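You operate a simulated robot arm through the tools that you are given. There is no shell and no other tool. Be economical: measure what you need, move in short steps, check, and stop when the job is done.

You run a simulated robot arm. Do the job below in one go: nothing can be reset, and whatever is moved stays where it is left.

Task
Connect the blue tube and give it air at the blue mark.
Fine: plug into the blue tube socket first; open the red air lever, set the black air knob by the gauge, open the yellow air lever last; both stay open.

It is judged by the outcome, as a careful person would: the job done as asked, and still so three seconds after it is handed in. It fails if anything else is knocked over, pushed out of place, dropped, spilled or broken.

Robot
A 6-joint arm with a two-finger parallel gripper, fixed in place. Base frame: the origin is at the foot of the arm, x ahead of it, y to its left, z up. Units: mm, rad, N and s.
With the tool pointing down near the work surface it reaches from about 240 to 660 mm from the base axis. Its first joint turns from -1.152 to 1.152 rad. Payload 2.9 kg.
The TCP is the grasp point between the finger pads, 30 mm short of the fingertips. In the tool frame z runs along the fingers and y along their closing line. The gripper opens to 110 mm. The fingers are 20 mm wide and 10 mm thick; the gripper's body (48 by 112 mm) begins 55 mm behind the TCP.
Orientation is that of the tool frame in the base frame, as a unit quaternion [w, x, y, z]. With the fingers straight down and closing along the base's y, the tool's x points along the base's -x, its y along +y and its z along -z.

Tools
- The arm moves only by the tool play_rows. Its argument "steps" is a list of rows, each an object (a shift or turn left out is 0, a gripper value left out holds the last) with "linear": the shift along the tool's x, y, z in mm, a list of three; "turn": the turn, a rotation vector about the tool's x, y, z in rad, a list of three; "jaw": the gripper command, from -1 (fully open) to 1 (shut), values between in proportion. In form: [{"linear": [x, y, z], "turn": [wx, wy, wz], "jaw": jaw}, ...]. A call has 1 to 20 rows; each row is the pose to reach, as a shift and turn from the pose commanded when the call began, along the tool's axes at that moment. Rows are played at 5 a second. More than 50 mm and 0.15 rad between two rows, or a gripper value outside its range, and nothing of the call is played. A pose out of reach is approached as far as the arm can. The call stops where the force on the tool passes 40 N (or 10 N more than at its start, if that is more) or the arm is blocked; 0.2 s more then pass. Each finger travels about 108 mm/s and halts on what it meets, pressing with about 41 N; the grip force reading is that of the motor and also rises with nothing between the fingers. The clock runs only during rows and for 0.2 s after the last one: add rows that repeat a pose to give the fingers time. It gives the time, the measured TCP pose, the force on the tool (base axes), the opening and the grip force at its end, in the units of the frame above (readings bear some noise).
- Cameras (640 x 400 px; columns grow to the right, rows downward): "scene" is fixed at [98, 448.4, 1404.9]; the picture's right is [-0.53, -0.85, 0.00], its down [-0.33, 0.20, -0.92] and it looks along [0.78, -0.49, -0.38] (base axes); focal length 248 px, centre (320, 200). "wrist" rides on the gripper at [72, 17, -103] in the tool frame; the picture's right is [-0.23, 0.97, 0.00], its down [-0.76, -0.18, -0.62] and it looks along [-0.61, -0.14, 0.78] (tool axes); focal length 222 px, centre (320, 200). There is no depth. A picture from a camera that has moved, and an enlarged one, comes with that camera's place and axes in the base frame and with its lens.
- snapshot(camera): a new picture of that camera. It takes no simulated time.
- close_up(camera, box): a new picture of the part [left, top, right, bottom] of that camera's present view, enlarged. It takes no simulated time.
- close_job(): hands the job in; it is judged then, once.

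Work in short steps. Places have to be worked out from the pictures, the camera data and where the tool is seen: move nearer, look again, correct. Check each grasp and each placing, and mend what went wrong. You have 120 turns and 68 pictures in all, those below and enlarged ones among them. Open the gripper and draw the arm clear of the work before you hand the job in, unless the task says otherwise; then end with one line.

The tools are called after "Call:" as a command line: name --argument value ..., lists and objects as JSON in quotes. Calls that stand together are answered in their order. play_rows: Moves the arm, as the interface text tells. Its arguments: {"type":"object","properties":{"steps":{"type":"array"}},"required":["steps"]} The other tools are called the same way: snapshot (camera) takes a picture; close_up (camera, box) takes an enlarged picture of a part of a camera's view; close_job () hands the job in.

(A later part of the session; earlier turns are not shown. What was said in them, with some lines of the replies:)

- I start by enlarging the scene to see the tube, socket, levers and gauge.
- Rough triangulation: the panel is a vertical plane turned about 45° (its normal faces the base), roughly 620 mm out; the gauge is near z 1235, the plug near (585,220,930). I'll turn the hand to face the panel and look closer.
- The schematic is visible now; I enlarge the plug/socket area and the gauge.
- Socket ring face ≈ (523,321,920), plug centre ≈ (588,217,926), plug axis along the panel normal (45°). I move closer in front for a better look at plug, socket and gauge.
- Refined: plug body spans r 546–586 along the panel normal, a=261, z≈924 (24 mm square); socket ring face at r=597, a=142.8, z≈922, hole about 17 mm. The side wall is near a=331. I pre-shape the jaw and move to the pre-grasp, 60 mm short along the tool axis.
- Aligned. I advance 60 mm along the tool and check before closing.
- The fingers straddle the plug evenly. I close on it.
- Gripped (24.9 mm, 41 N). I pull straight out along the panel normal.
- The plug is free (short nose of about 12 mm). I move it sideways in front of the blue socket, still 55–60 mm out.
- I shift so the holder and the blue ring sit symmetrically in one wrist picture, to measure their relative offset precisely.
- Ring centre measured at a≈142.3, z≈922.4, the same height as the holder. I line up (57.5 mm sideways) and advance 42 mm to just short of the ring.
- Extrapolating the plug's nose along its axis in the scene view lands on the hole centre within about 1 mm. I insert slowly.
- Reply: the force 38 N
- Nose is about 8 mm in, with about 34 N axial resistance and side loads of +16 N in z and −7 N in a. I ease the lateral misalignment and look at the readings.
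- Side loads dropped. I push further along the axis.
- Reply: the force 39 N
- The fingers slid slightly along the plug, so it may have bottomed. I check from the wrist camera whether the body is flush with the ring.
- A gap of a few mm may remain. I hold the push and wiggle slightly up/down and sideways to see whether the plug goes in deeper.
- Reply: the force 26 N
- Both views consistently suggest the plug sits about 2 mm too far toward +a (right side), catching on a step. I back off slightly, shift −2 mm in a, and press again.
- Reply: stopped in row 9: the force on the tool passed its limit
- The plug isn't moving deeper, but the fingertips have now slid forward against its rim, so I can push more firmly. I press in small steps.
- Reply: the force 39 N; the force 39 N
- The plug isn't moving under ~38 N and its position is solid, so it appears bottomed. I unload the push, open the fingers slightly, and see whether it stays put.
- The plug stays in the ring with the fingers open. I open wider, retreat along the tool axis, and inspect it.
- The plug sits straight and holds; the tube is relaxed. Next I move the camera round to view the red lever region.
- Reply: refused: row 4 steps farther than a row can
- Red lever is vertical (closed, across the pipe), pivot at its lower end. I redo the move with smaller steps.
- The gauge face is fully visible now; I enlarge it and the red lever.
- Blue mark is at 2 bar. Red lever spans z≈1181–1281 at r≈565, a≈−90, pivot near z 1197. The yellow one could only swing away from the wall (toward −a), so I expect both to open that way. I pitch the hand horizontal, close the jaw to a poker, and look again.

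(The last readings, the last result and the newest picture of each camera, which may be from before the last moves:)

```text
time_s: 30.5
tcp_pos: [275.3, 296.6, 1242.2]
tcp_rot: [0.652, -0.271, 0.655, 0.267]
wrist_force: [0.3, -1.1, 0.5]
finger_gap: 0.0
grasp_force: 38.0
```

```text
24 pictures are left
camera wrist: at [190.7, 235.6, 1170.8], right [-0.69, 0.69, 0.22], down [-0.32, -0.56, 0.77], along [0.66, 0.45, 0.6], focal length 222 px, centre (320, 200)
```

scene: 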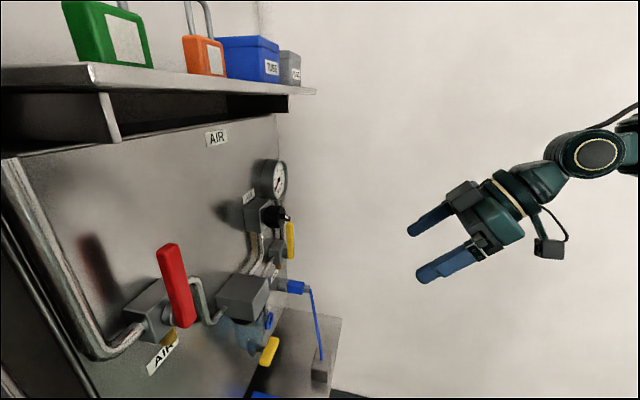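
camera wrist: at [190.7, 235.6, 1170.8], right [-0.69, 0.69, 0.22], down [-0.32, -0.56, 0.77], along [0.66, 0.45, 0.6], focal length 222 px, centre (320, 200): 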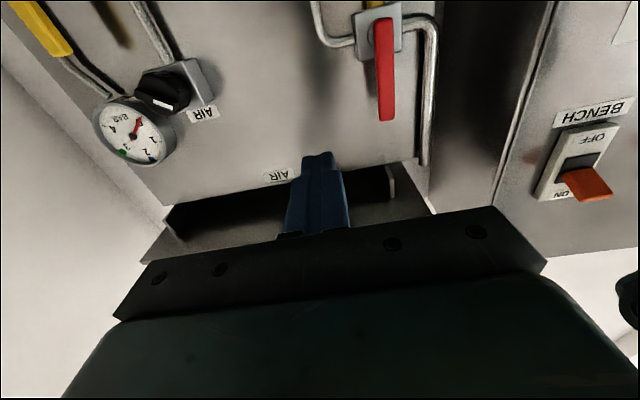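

Clear view: the red lever is centred at a≈−89 with its tip near z 1280. I bring the closed fingers to its right (+a) side at z 1258, then in to r≈548.

Call:
play_rows --steps '[{"linear": [-8, 22, 0], "jaw": 1}, {"linear": [-16, 43, 0], "jaw": 1}, {"linear": [-16, 43, 35], "jaw": 1}, {"linear": [-16, 43, 70], "jaw": 1}, {"linear": [-16, 43, 105], "jaw": 1}, {"linear": [-16, 43, 130], "jaw": 1}, {"linear": [-16, 43, 144], "jaw": 1}, {"linear": [-16, 43, 144], "jaw": 1}]'

Call:
snapshot --camera "wrist"

Call:
close_up --camera "scene" --box '[100, 200, 260, 360]'

```text
time_s: 32.3
tcp_pos: [347.8, 429.3, 1256.6]
tcp_rot: [0.651, -0.272, 0.656, 0.267]
wrist_force: [0.1, -0.2, -0.5]
finger_gap: 0.1
grasp_force: 37.5
out of reach, approached as far as the arm can: row 2
```

```text
23 pictures are left
camera wrist: at [263.2, 367.8, 1185.7], right [-0.68, 0.69, 0.22], down [-0.32, -0.56, 0.77], along [0.66, 0.45, 0.6], focal length 222 px, centre (320, 200)
```

wrist: 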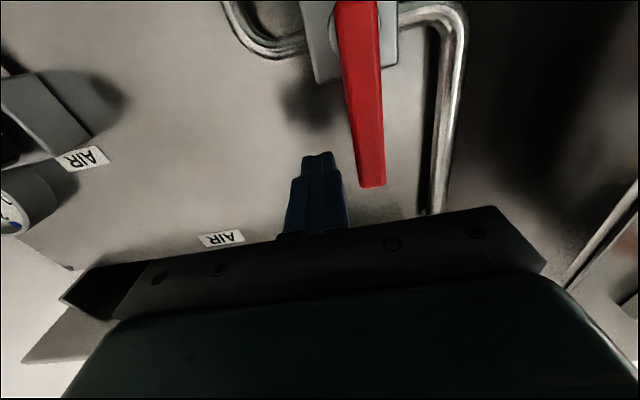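

```text
2.50 times, centred on (180, 280) of scene
camera zoom: at [98.1, 448.4, 1404.9], right [-0.53, -0.85, 0.0], down [-0.33, 0.2, -0.92], along [0.78, -0.49, -0.38], focal length 620 px, centre (670, 0)
```

zoom: 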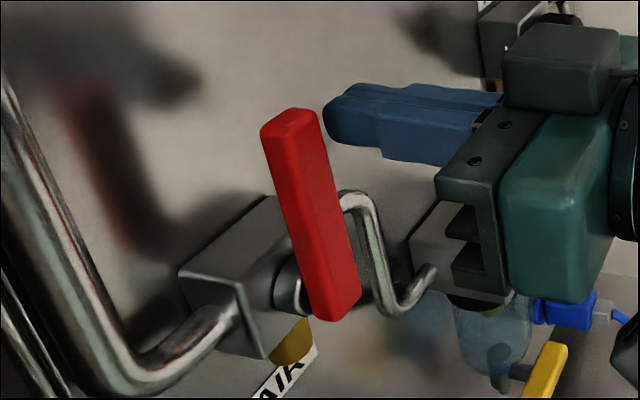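

Fingers are beside the lever, about 10 mm clear. I lower slightly and push it toward −a along its arc, up to about 45° first.

Call:
play_rows --steps '[{"linear": [11.6, 2, 0], "jaw": 1}, {"linear": [11.6, 8, 0], "jaw": 1}, {"linear": [11.6, 11.4, 0], "jaw": 1}, {"linear": [9.5, 18, 0], "jaw": 1}, {"linear": [8, 24.5, 0], "jaw": 1}, {"linear": [8, 31, 0], "jaw": 1}, {"linear": [8, 38.1, 0], "jaw": 1}, {"linear": [9.5, 45, 0], "jaw": 1}, {"linear": [11.6, 51.2, 0], "jaw": 1}, {"linear": [11.6, 51.2, 0], "jaw": 1}]'

Call:
close_up --camera "scene" --box '[100, 200, 260, 360]'

```text
time_s: 33.6
tcp_pos: [338.6, 441.4, 1246.3]
tcp_rot: [0.655, -0.267, 0.66, 0.253]
wrist_force: [6.3, -9.9, 0.5]
finger_gap: 0.3
grasp_force: 37.4
stopped in row 6: the force on the tool passed its limit (the readings are from after the stop); the commanded pose is now the measured one
```

```text
2.50 times, centred on (180, 280) of scene
camera zoom: at [98.3, 448.0, 1405.0], right [-0.53, -0.85, 0.0], down [-0.33, 0.2, -0.92], along [0.78, -0.49, -0.38], focal length 620 px, centre (670, 0)
```

zoom: 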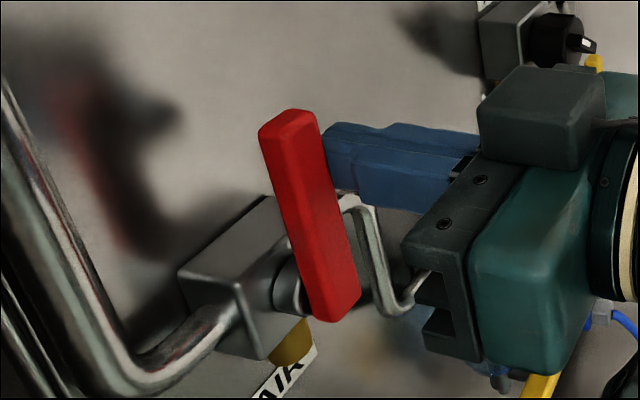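

Blocked toward −a at 40 N with no lever movement, so it opens the other way. I retract, go round to the −a side, and square the tool up.

Call:
play_rows --steps '[{"linear": [0, -4, 0], "jaw": 1}, {"linear": [0, -4, -30], "jaw": 1}, {"linear": [0, -4, -60], "turn": [-0.034, -0.014, 0.016], "jaw": 1}, {"linear": [0, 20, -60], "turn": [-0.034, -0.014, 0.016], "jaw": 1}, {"linear": [0, 46, -60], "turn": [-0.034, -0.014, 0.016], "jaw": 1}, {"linear": [0, 46, -60], "turn": [-0.034, -0.014, 0.016], "jaw": 1}]'

Call:
snapshot --camera "wrist"

```text
time_s: 35.0
tcp_pos: [300.0, 412.9, 1248.9]
tcp_rot: [0.652, -0.273, 0.652, 0.274]
wrist_force: [0.0, -0.6, -0.3]
finger_gap: 0.0
grasp_force: 37.6
out of reach, approached as far as the arm can: row 4, 5, 6
```

```text
20 pictures are left
camera wrist: at [217.4, 350.3, 1176.9], right [-0.69, 0.68, 0.23], down [-0.31, -0.57, 0.76], along [0.65, 0.46, 0.61], focal length 222 px, centre (320, 200)
```

wrist: 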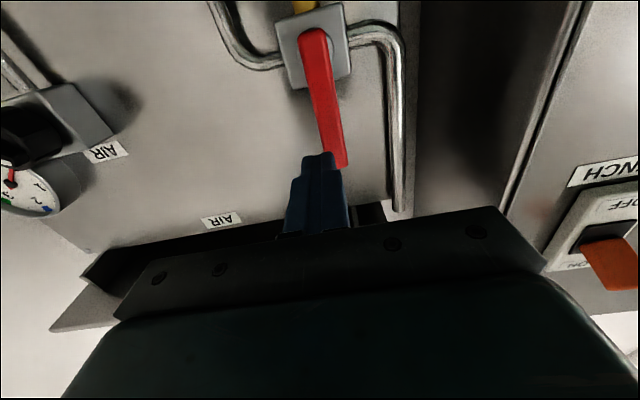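

The −a side is beyond joint reach, but I can straddle the lever with open fingers and push with the left one. I open the jaw to 60 mm and shift back to see where the commanded pose is.

Call:
play_rows --steps '[{"linear": [0, 0, -10], "jaw": -0.09}, {"linear": [0, -10, -10], "jaw": -0.09}, {"linear": [0, -10, -10], "jaw": -0.09}, {"linear": [0, -10, -10], "jaw": -0.09}]'

```text
time_s: 36.0
tcp_pos: [299.8, 399.5, 1249.5]
tcp_rot: [0.652, -0.272, 0.653, 0.273]
wrist_force: [-1.4, 0.2, 0.5]
finger_gap: 60.0
grasp_force: 0.1
out of reach, approached as far as the arm can: row 1
```

Commanded pose follows the measured one. I go in straddling the lever: a=−76, z=1245, r=549.

Call:
play_rows --steps '[{"linear": [4.5, 5.5, 0]}, {"linear": [4.5, 5.5, 20]}, {"linear": [4.5, 5.5, 40]}, {"linear": [4.5, 5.5, 54]}, {"linear": [4.5, 5.5, 54]}]'

Call:
snapshot --camera "wrist"

```text
time_s: 37.2
tcp_pos: [334.5, 442.1, 1244.9]
tcp_rot: [0.652, -0.273, 0.652, 0.274]
wrist_force: [-0.3, 0.6, -0.2]
finger_gap: 60.0
grasp_force: 0.0
```

```text
19 pictures are left
camera wrist: at [250.8, 379.8, 1174.0], right [-0.69, 0.68, 0.23], down [-0.31, -0.57, 0.76], along [0.65, 0.46, 0.61], focal length 222 px, centre (320, 200)
```

wrist: 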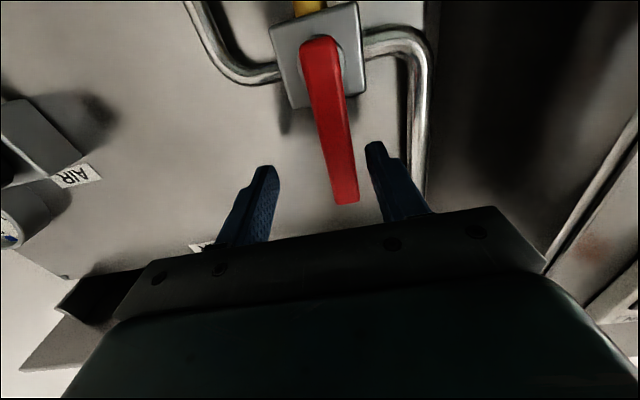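

The lever is between the fingers. I push toward +a with the left finger, following the arc to about 45°.

Call:
play_rows --steps '[{"linear": [0, -4, 0]}, {"linear": [0, -8, 0]}, {"linear": [-2, -13, 0]}, {"linear": [-3, -18, 0]}, {"linear": [-3.3, -24, 0]}, {"linear": [-3.4, -29.5, 0]}, {"linear": [-2.5, -35.5, 0]}, {"linear": [-0.6, -41.5, 0]}, {"linear": [-0.6, -41.5, 0]}]'

Call:
snapshot --camera "wrist"

```text
time_s: 39.2
tcp_pos: [363.9, 412.6, 1246.3]
tcp_rot: [0.652, -0.273, 0.652, 0.273]
wrist_force: [0.7, -0.3, 0.1]
finger_gap: 60.0
grasp_force: 0.1
```

```text
18 pictures are left
camera wrist: at [280.1, 350.1, 1174.4], right [-0.69, 0.68, 0.23], down [-0.31, -0.57, 0.76], along [0.65, 0.46, 0.61], focal length 222 px, centre (320, 200)
```

wrist: 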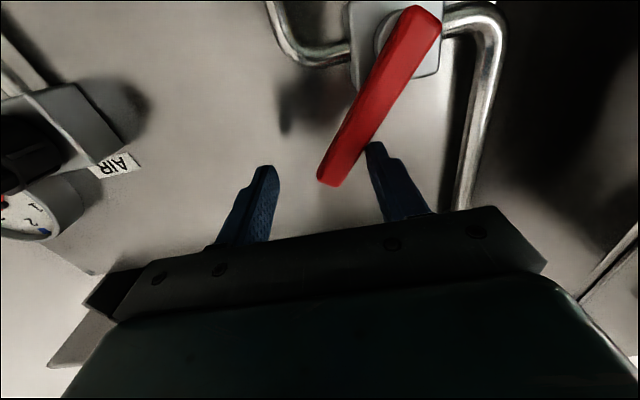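

It turns freely (now about 40°). I continue along the arc to 90°.

Call:
play_rows --steps '[{"linear": [2.8, -6, 0]}, {"linear": [6, -11.6, 0]}, {"linear": [10.8, -17, 0]}, {"linear": [16, -21.6, 0]}, {"linear": [22, -25.5, 0]}, {"linear": [28.6, -28.6, 0]}, {"linear": [31.5, -29.5, 0]}, {"linear": [33.5, -29.5, 0]}, {"linear": [33.5, -29.5, 0]}]'

Call:
snapshot --camera "wrist"

Call:
close_up --camera "scene" --box '[100, 200, 300, 340]'

```text
time_s: 41.2
tcp_pos: [384.2, 391.6, 1211.8]
tcp_rot: [0.652, -0.272, 0.653, 0.274]
wrist_force: [0.1, -0.4, -0.3]
finger_gap: 59.9
grasp_force: 0.0
```

```text
17 pictures are left
camera wrist: at [300.6, 329.6, 1140.6], right [-0.69, 0.68, 0.23], down [-0.31, -0.57, 0.76], along [0.65, 0.46, 0.61], focal length 222 px, centre (320, 200)
```

wrist: 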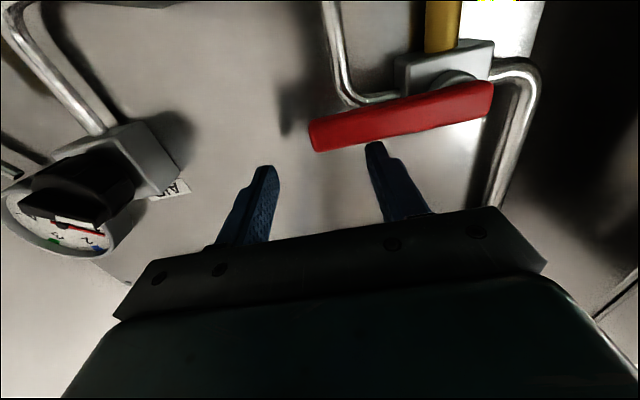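

```text
2.86 times, centred on (200, 270) of scene
camera zoom: at [98.0, 448.4, 1404.9], right [-0.53, -0.85, 0.0], down [-0.33, 0.2, -0.92], along [0.78, -0.49, -0.38], focal length 708 px, centre (663, 0)
```

zoom: 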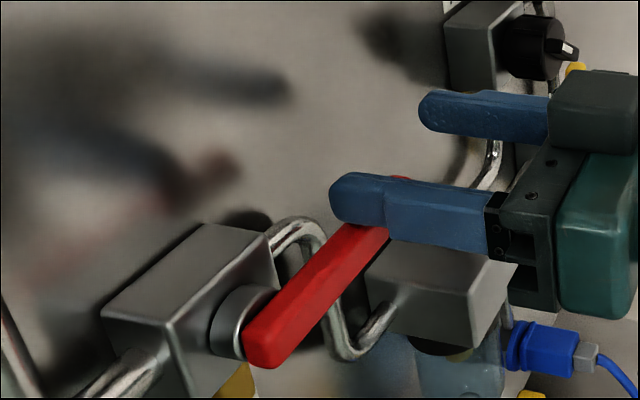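

The lever is near horizontal. I press a bit further to make sure it's at its end stop.

Call:
play_rows --steps '[{"linear": [2, 0, 0]}, {"linear": [4, 0, 0]}, {"linear": [6, 0, 0]}, {"linear": [8, 0, 0]}, {"linear": [8, 0, 0]}]'

```text
time_s: 42.4
tcp_pos: [385.0, 392.6, 1208.8]
tcp_rot: [0.655, -0.271, 0.649, 0.276]
wrist_force: [5.2, 4.0, 20.0]
finger_gap: 59.6
grasp_force: 0.1
```

Firm end stop (20 N): red lever open. I lift off, retreat and move over in front of the knob, then look at the gauge and knob.

Call:
play_rows --steps '[{"linear": [-10, 0, 0]}, {"linear": [-10, 0, -40]}, {"linear": [-10, 0, -80]}, {"linear": [-10, 0, -120]}, {"linear": [0, -40, -120]}, {"linear": [10, -80, -120]}, {"linear": [18, -120, -120]}, {"linear": [20, -157, -120]}, {"linear": [20, -157, -120]}]'

Call:
snapshot --camera "wrist"

Call:
close_up --camera "scene" --box '[235, 150, 315, 280]'

```text
time_s: 44.4
tcp_pos: [415.0, 198.5, 1184.7]
tcp_rot: [0.652, -0.272, 0.653, 0.273]
wrist_force: [1.0, -0.5, -0.7]
finger_gap: 60.0
grasp_force: 0.2
```

```text
15 pictures are left
camera wrist: at [330.6, 135.7, 1112.8], right [-0.69, 0.68, 0.23], down [-0.31, -0.57, 0.76], along [0.65, 0.46, 0.61], focal length 222 px, centre (320, 200)
```

wrist: 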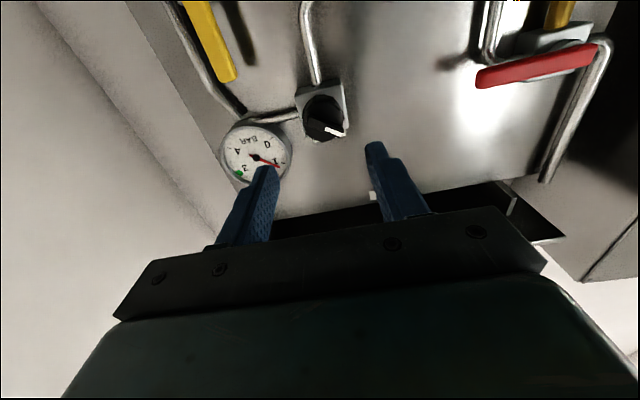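

```text
3.08 times, centred on (275, 215) of scene
camera zoom: at [98.1, 448.3, 1404.9], right [-0.53, -0.85, 0.0], down [-0.33, 0.2, -0.92], along [0.78, -0.49, -0.38], focal length 762 px, centre (458, 154)
```

zoom: 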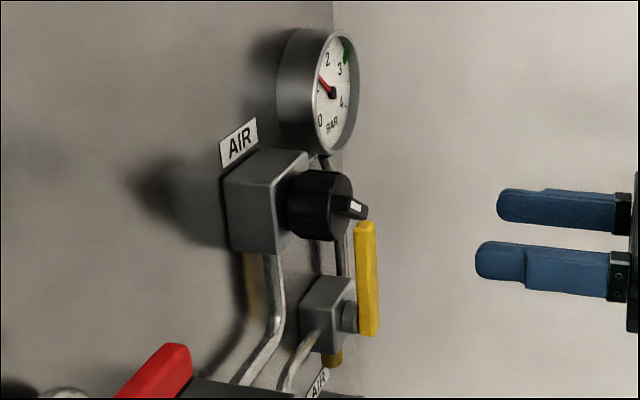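

The gauge already reads about 1.1 bar with the red valve open. I enlarge knob and gauge.

Call:
close_up --camera "wrist" --box '[215, 75, 375, 185]'

```text
3.64 times, centred on (295, 130) of wrist
camera zoom: at [330.6, 135.7, 1112.8], right [-0.69, 0.68, 0.23], down [-0.31, -0.57, 0.76], along [0.65, 0.46, 0.61], focal length 808 px, centre (411, 454)
```

zoom: 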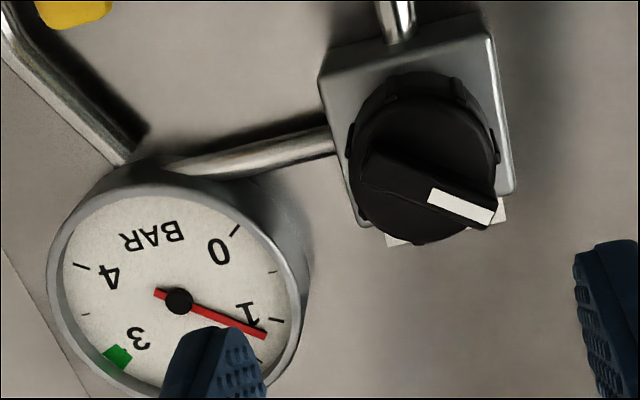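

Knob axis ≈ (a 153, z 1193), face r≈560, 41 mm across; the pointer sits ~57° counter-clockwise of straight up, consistent with 1.15 of 4 bar over 270°. I move in with the open fingers either side of the knob.

Call:
play_rows --steps '[{"linear": [-8.3, 0, 0]}, {"linear": [-8.3, 0, 35]}, {"linear": [-8.3, 0, 70]}, {"linear": [-8.3, 0, 95]}, {"linear": [-8.3, 0, 111]}, {"linear": [-8.3, 0, 111]}]'

Call:
close_up --camera "wrist" --box '[200, 100, 440, 250]'

```text
time_s: 45.8
tcp_pos: [491.0, 278.2, 1193.0]
tcp_rot: [0.652, -0.273, 0.652, 0.273]
wrist_force: [0.4, -0.5, 0.6]
finger_gap: 60.0
grasp_force: 0.0
```

```text
2.67 times, centred on (320, 175) of wrist
camera zoom: at [406.4, 215.4, 1121.2], right [-0.69, 0.68, 0.23], down [-0.31, -0.57, 0.76], along [0.65, 0.46, 0.61], focal length 592 px, centre (320, 267)
```

zoom: 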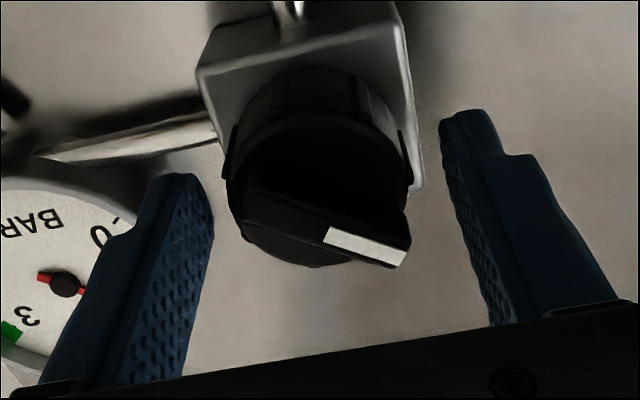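

Well centred. I advance 5 mm more and close on the knob.

Call:
play_rows --steps '[{"linear": [0, 0, 5], "jaw": -0.09}, {"linear": [0, 0, 5], "jaw": 0.2}, {"linear": [0, 0, 5], "jaw": 0.6}, {"linear": [0, 0, 5], "jaw": 1}, {"linear": [0, 0, 5], "jaw": 1}]'

```text
time_s: 47.0
tcp_pos: [492.8, 279.7, 1192.5]
tcp_rot: [0.652, -0.272, 0.652, 0.273]
wrist_force: [-1.0, 2.4, 1.2]
finger_gap: 41.5
grasp_force: 45.1
```

Gripped at 41.5 mm with little side load. I turn it clockwise 0.85 rad in small steps and check the gauge.

Call:
play_rows --steps '[{"turn": [0, 0, 0.12], "jaw": 1}, {"turn": [0, 0, 0.24], "jaw": 1}, {"turn": [0, 0, 0.36], "jaw": 1}, {"turn": [0, 0, 0.48], "jaw": 1}, {"turn": [0, 0, 0.6], "jaw": 1}, {"turn": [0, 0, 0.72], "jaw": 1}, {"turn": [0, 0, 0.85], "jaw": 1}, {"turn": [0, 0, 0.85], "jaw": 1}]'

Call:
snapshot --camera "wrist"

Call:
close_up --camera "scene" --box '[250, 150, 310, 230]'

```text
time_s: 48.8
tcp_pos: [493.6, 277.8, 1192.3]
tcp_rot: [0.481, 0.022, 0.707, 0.518]
wrist_force: [29.0, 17.0, 1.0]
finger_gap: 41.2
grasp_force: 45.0
```

```text
11 pictures are left
camera wrist: at [376.0, 251.0, 1158.1], right [-0.33, 0.33, 0.88], down [0.05, -0.93, 0.37], along [0.94, 0.17, 0.29], focal length 222 px, centre (320, 200)
```

wrist: 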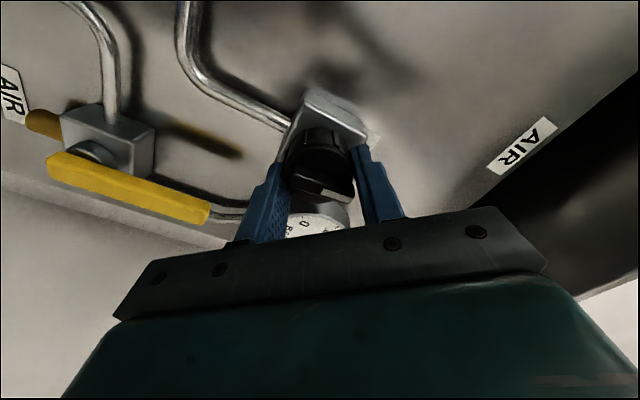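

```text
5.00 times, centred on (280, 190) of scene
camera zoom: at [99.1, 448.9, 1404.6], right [-0.53, -0.85, 0.0], down [-0.33, 0.2, -0.92], along [0.78, -0.49, -0.38], focal length 1239 px, centre (520, 250)
```

zoom: 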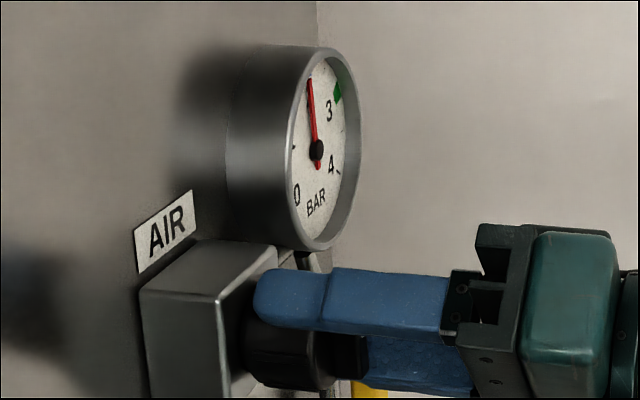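

The needle reads about 1.93 by projection (blue mark = 2.0). I turn a further 0.08 rad and look with higher zoom.

Call:
play_rows --steps '[{"turn": [0, 0, 0.04], "jaw": 1}, {"turn": [0, 0, 0.08], "jaw": 1}, {"turn": [0, 0, 0.08], "jaw": 1}]'

Call:
close_up --camera "scene" --box '[262, 155, 294, 205]'

```text
time_s: 49.6
tcp_pos: [494.4, 279.5, 1191.5]
tcp_rot: [0.461, 0.05, 0.706, 0.536]
wrist_force: [31.3, 13.5, 0.7]
finger_gap: 41.7
grasp_force: 44.5
```

```text
8.00 times, centred on (278, 180) of scene
camera zoom: at [99.1, 448.8, 1404.6], right [-0.53, -0.85, 0.0], down [-0.33, 0.2, -0.92], along [0.78, -0.49, -0.38], focal length 1983 px, centre (656, 360)
```

zoom: 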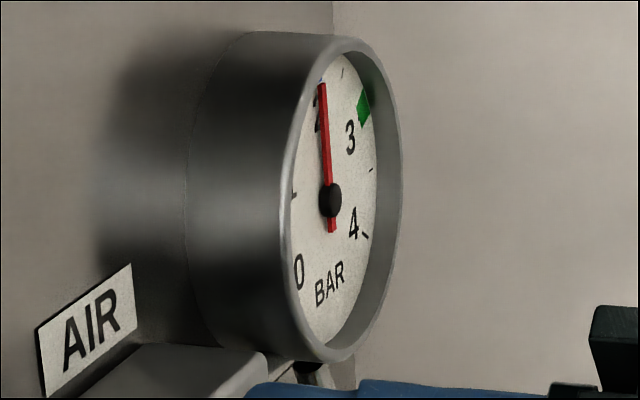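

Needle projects to within about 0.5° of the 2-bar vertical. I release, back straight out, turn the hand back, and check the gauge from the front.

Call:
play_rows --steps '[{"linear": [0, 0, 0], "jaw": 0.4}, {"linear": [0, 0, 0], "jaw": -0.09}, {"linear": [0, 0, 0], "jaw": -0.09}, {"linear": [0, 0, -30], "jaw": -0.09}, {"linear": [0, 0, -70], "jaw": -0.09}, {"linear": [0, 0, -110], "jaw": -0.09}, {"linear": [0, 0, -130], "turn": [0, 0, -0.13], "jaw": -0.09}, {"linear": [0, 0, -130], "turn": [0, 0, -0.26], "jaw": -0.09}, {"linear": [0, 0, -130], "turn": [0, 0, -0.39], "jaw": -0.09}, {"linear": [0, 0, -130], "turn": [0, 0, -0.52], "jaw": -0.09}, {"linear": [0, 0, -130], "turn": [0, 0, -0.65], "jaw": -0.09}, {"linear": [0, 0, -130], "turn": [0, 0, -0.78], "jaw": -0.09}, {"linear": [0, 0, -130], "turn": [0, 0, -0.93], "jaw": -0.09}]'

```text
time_s: 52.4
tcp_pos: [401.4, 185.7, 1191.8]
tcp_rot: [0.653, -0.273, 0.652, 0.273]
wrist_force: [-0.2, -0.1, -0.1]
finger_gap: 60.1
grasp_force: 0.1
```

I shift to look at the gauge face unobstructed.

Call:
play_rows --steps '[{"linear": [-25, -22, 0]}, {"linear": [-50, -44, 0]}, {"linear": [-70, -60, 0]}, {"linear": [-70, -60, 0]}]'

Call:
snapshot --camera "wrist"

```text
time_s: 53.4
tcp_pos: [445.0, 144.3, 1261.7]
tcp_rot: [0.652, -0.273, 0.652, 0.274]
wrist_force: [0.2, 0.1, -1.2]
finger_gap: 59.9
grasp_force: 0.0
```

```text
8 pictures are left
camera wrist: at [360.7, 82.5, 1190.5], right [-0.69, 0.68, 0.23], down [-0.31, -0.57, 0.76], along [0.65, 0.46, 0.61], focal length 222 px, centre (320, 200)
```

wrist: 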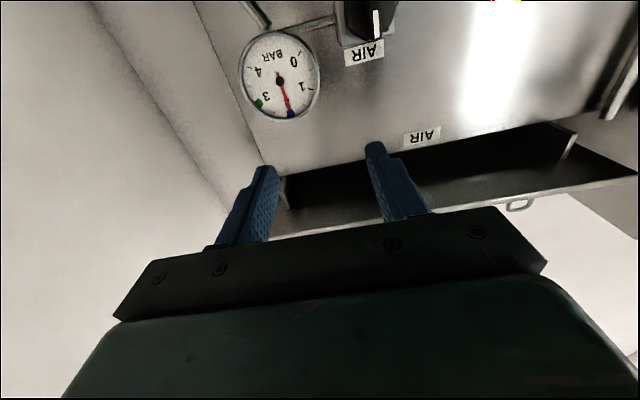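

Call:
close_up --camera "wrist" --box '[230, 20, 330, 130]'

```text
3.64 times, centred on (280, 75) of wrist
camera zoom: at [360.7, 82.5, 1190.5], right [-0.69, 0.68, 0.23], down [-0.31, -0.57, 0.76], along [0.65, 0.46, 0.61], focal length 808 px, centre (466, 654)
```

zoom: 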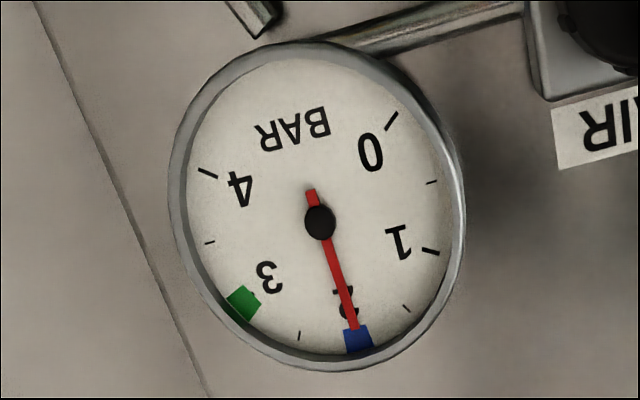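

Needle is centred on the blue mark. Now the yellow lever (a≈232, z 1041–1136, pivot ≈1057). Since the wall is close, I rotate the hand 90° (wide side vertical) and close the fingers as a poker.

Call:
play_rows --steps '[{"turn": [0, 0, 0.14], "jaw": 0.4}, {"turn": [0, 0, 0.28], "jaw": 1}, {"turn": [0, 0, 0.42], "jaw": 1}, {"turn": [0, 0, 0.56], "jaw": 1}, {"turn": [0, 0, 0.7], "jaw": 1}, {"turn": [0, 0, 0.84], "jaw": 1}, {"turn": [0, 0, 0.98], "jaw": 1}, {"turn": [0, 0, 1.12], "jaw": 1}, {"turn": [0, 0, 1.26], "jaw": 1}, {"turn": [0, 0, 1.4], "jaw": 1}, {"turn": [0, 0, 1.5], "jaw": 1}, {"turn": [0, 0, 1.571], "jaw": 1}, {"turn": [0, 0, 1.571], "jaw": 1}]'

```text
time_s: 56.2
tcp_pos: [446.7, 144.5, 1262.9]
tcp_rot: [0.267, 0.27, 0.653, 0.655]
wrist_force: [0.0, 1.1, 0.1]
finger_gap: 0.0
grasp_force: 37.8
```

Now I lower to z 1105 at a=202 and approach to r≈510, then look.

Call:
play_rows --steps '[{"linear": [4, -40, 0]}, {"linear": [8, -80, 0]}, {"linear": [11.7, -120, 0]}, {"linear": [11.7, -158, 0]}, {"linear": [11.7, -158, 45]}, {"linear": [11.7, -158, 92]}, {"linear": [11.7, -158, 92]}]'

Call:
snapshot --camera "wrist"

```text
time_s: 57.8
tcp_pos: [502.1, 218.4, 1103.6]
tcp_rot: [0.268, 0.269, 0.654, 0.654]
wrist_force: [-0.3, -0.2, 0.3]
finger_gap: 0.0
grasp_force: 37.8
```

```text
6 pictures are left
camera wrist: at [378.0, 195.4, 1122.2], right [0.16, -0.16, 0.97], down [0.1, -0.98, -0.18], along [0.98, 0.13, -0.14], focal length 222 px, centre (320, 200)
```

wrist: 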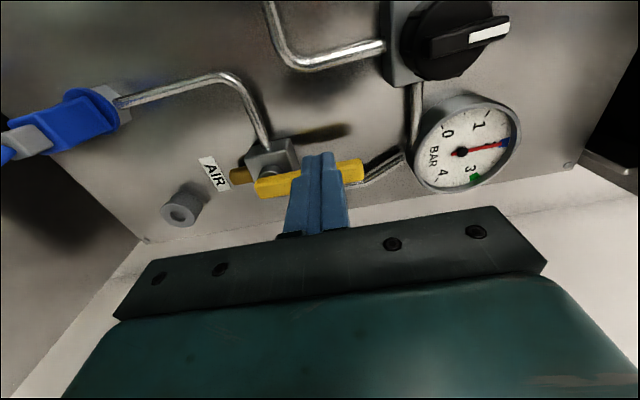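

Poker is clear on the −a side of the lever (lever centre a≈230). I advance and push toward +a to about 45°, stopping if it resists.

Call:
play_rows --steps '[{"linear": [0, 0, 20], "jaw": 1}, {"linear": [0, 0, 40], "jaw": 1}, {"linear": [-5, 0, 40], "jaw": 1}, {"linear": [-9.4, 0.4, 40], "jaw": 1}, {"linear": [-14.5, 2.8, 40], "jaw": 1}, {"linear": [-19.8, 4.6, 40], "jaw": 1}, {"linear": [-26, 5.5, 40], "jaw": 1}, {"linear": [-31.9, 6, 40], "jaw": 1}, {"linear": [-38.5, 5.3, 40], "jaw": 1}, {"linear": [-44.8, 4, 40], "jaw": 1}, {"linear": [-44.8, 4, 40], "jaw": 1}]'

```text
time_s: 60.2
tcp_pos: [560.9, 215.8, 1107.7]
tcp_rot: [0.267, 0.268, 0.654, 0.655]
wrist_force: [0.4, -0.9, 0.0]
finger_gap: 0.0
grasp_force: 37.1
```

No blocking, so the lever is moving that way. I continue along the arc to 90° and slightly press to the stop.

Call:
play_rows --steps '[{"linear": [-6.5, -2.8, 0], "jaw": 1}, {"linear": [-12.6, -6.1, 0], "jaw": 1}, {"linear": [-18.2, -11, 0], "jaw": 1}, {"linear": [-23.2, -16.2, 0], "jaw": 1}, {"linear": [-27.5, -23, 0], "jaw": 1}, {"linear": [-30.6, -29.6, 0], "jaw": 1}, {"linear": [-31.2, -33, 0], "jaw": 1}, {"linear": [-31.2, -37, 0], "jaw": 1}, {"linear": [-31.2, -37, 0], "jaw": 1}]'

Call:
snapshot --camera "wrist"

```text
time_s: 62.2
tcp_pos: [583.4, 193.5, 1071.6]
tcp_rot: [0.268, 0.269, 0.654, 0.655]
wrist_force: [0.4, -0.1, -0.1]
finger_gap: 0.0
grasp_force: 37.9
```

```text
5 pictures are left
camera wrist: at [459.7, 170.7, 1089.5], right [0.16, -0.16, 0.97], down [0.1, -0.98, -0.18], along [0.98, 0.13, -0.14], focal length 222 px, centre (320, 200)
```

wrist: 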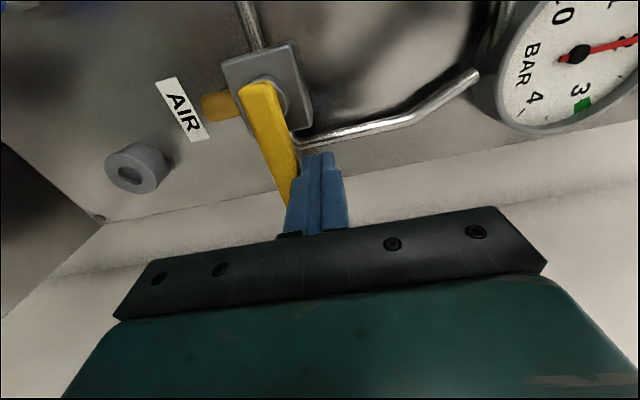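

Lever is about horizontal with no load. I press a bit more to confirm the stop.

Call:
play_rows --steps '[{"linear": [0, -2, 0], "jaw": 1}, {"linear": [0, -4, 0], "jaw": 1}, {"linear": [0, -6, 0], "jaw": 1}, {"linear": [0, -8, 0], "jaw": 1}, {"linear": [0, -8, 0], "jaw": 1}]'

```text
time_s: 63.4
tcp_pos: [583.8, 192.8, 1066.8]
tcp_rot: [0.269, 0.266, 0.651, 0.658]
wrist_force: [-0.9, -0.6, 27.1]
finger_gap: 0.1
grasp_force: 37.0
```

Firm stop at 27 N: the yellow lever is fully open. I lift off, retract clear, and check the final state.

Call:
play_rows --steps '[{"linear": [0, 12, 0], "jaw": 1}, {"linear": [0, 16, -30], "jaw": 1}, {"linear": [0, 16, -70], "jaw": 1}, {"linear": [0, 16, -110], "jaw": 1}, {"linear": [20, 40, -140], "jaw": 0.5}, {"linear": [50, 70, -160], "jaw": 0}, {"linear": [80, 100, -180], "jaw": 0}, {"linear": [80, 100, -180], "jaw": 0}]'

Call:
snapshot --camera "scene"

Call:
snapshot --camera "wrist"

```text
time_s: 65.2
tcp_pos: [398.8, 122.1, 1164.5]
tcp_rot: [0.268, 0.268, 0.654, 0.654]
wrist_force: [0.0, -0.1, 0.0]
finger_gap: 54.9
grasp_force: 0.0
```

```text
4 pictures are left
```

scene: 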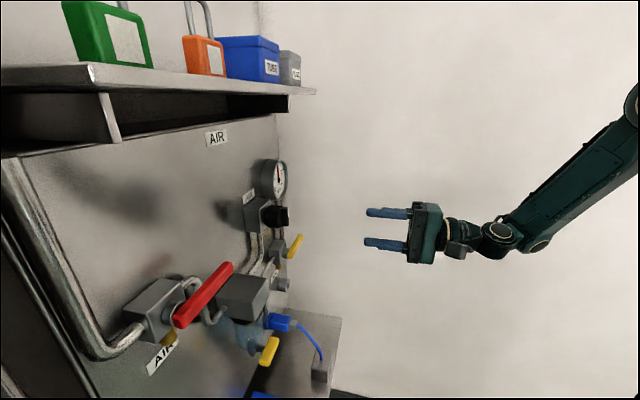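

```text
3 pictures are left
camera wrist: at [275.9, 98.6, 1181.8], right [0.16, -0.16, 0.97], down [0.1, -0.98, -0.18], along [0.98, 0.13, -0.14], focal length 222 px, centre (320, 200)
```

wrist: 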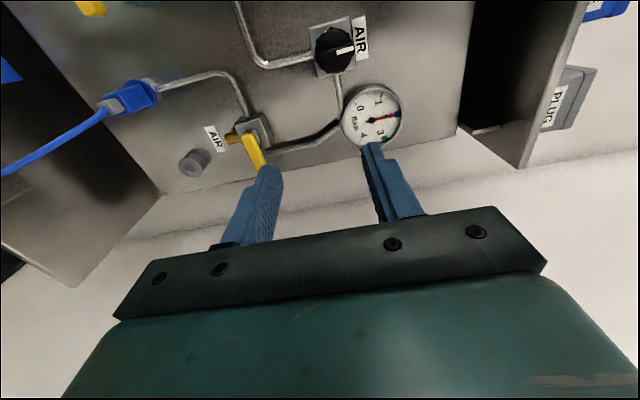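

I enlarge the gauge and the plug once more to confirm both are stable with air on.

Call:
close_up --camera "wrist" --box '[320, 70, 420, 160]'

Call:
close_up --camera "scene" --box '[240, 290, 320, 340]'

```text
4.44 times, centred on (370, 115) of wrist
camera zoom: at [275.9, 98.6, 1181.8], right [0.16, -0.16, 0.97], down [0.1, -0.98, -0.18], along [0.98, 0.13, -0.14], focal length 987 px, centre (98, 578)
```

zoom: 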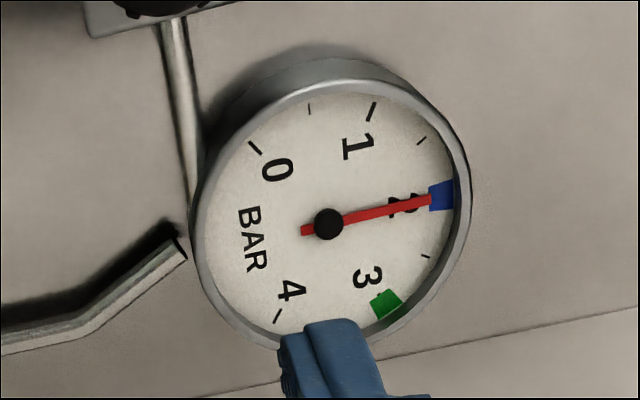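

```text
8.00 times, centred on (280, 315) of scene
camera zoom: at [98.0, 448.4, 1404.9], right [-0.53, -0.85, 0.0], down [-0.33, 0.2, -0.92], along [0.78, -0.49, -0.38], focal length 1983 px, centre (640, -720)
```

zoom: 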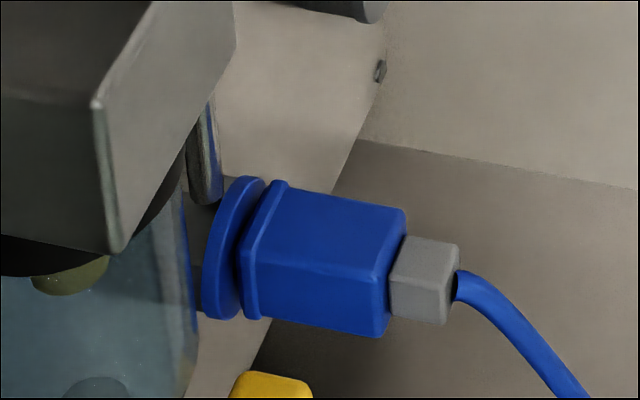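

The gauge holds on the blue mark, both levers are at their open stops, the plug is in place and the arm is clear. I hand in.

Call:
close_job

```text
The job is handed in.
```

The blue tube is plugged into the blue socket, and the gauge read steady on the blue mark (2 bar) at handover. The red and yellow air levers are both open at their stops, yellow opened last. The plug would go no deeper under about 38 N of push; a gap of a few mm to the ring remains, about what it showed in its holder.
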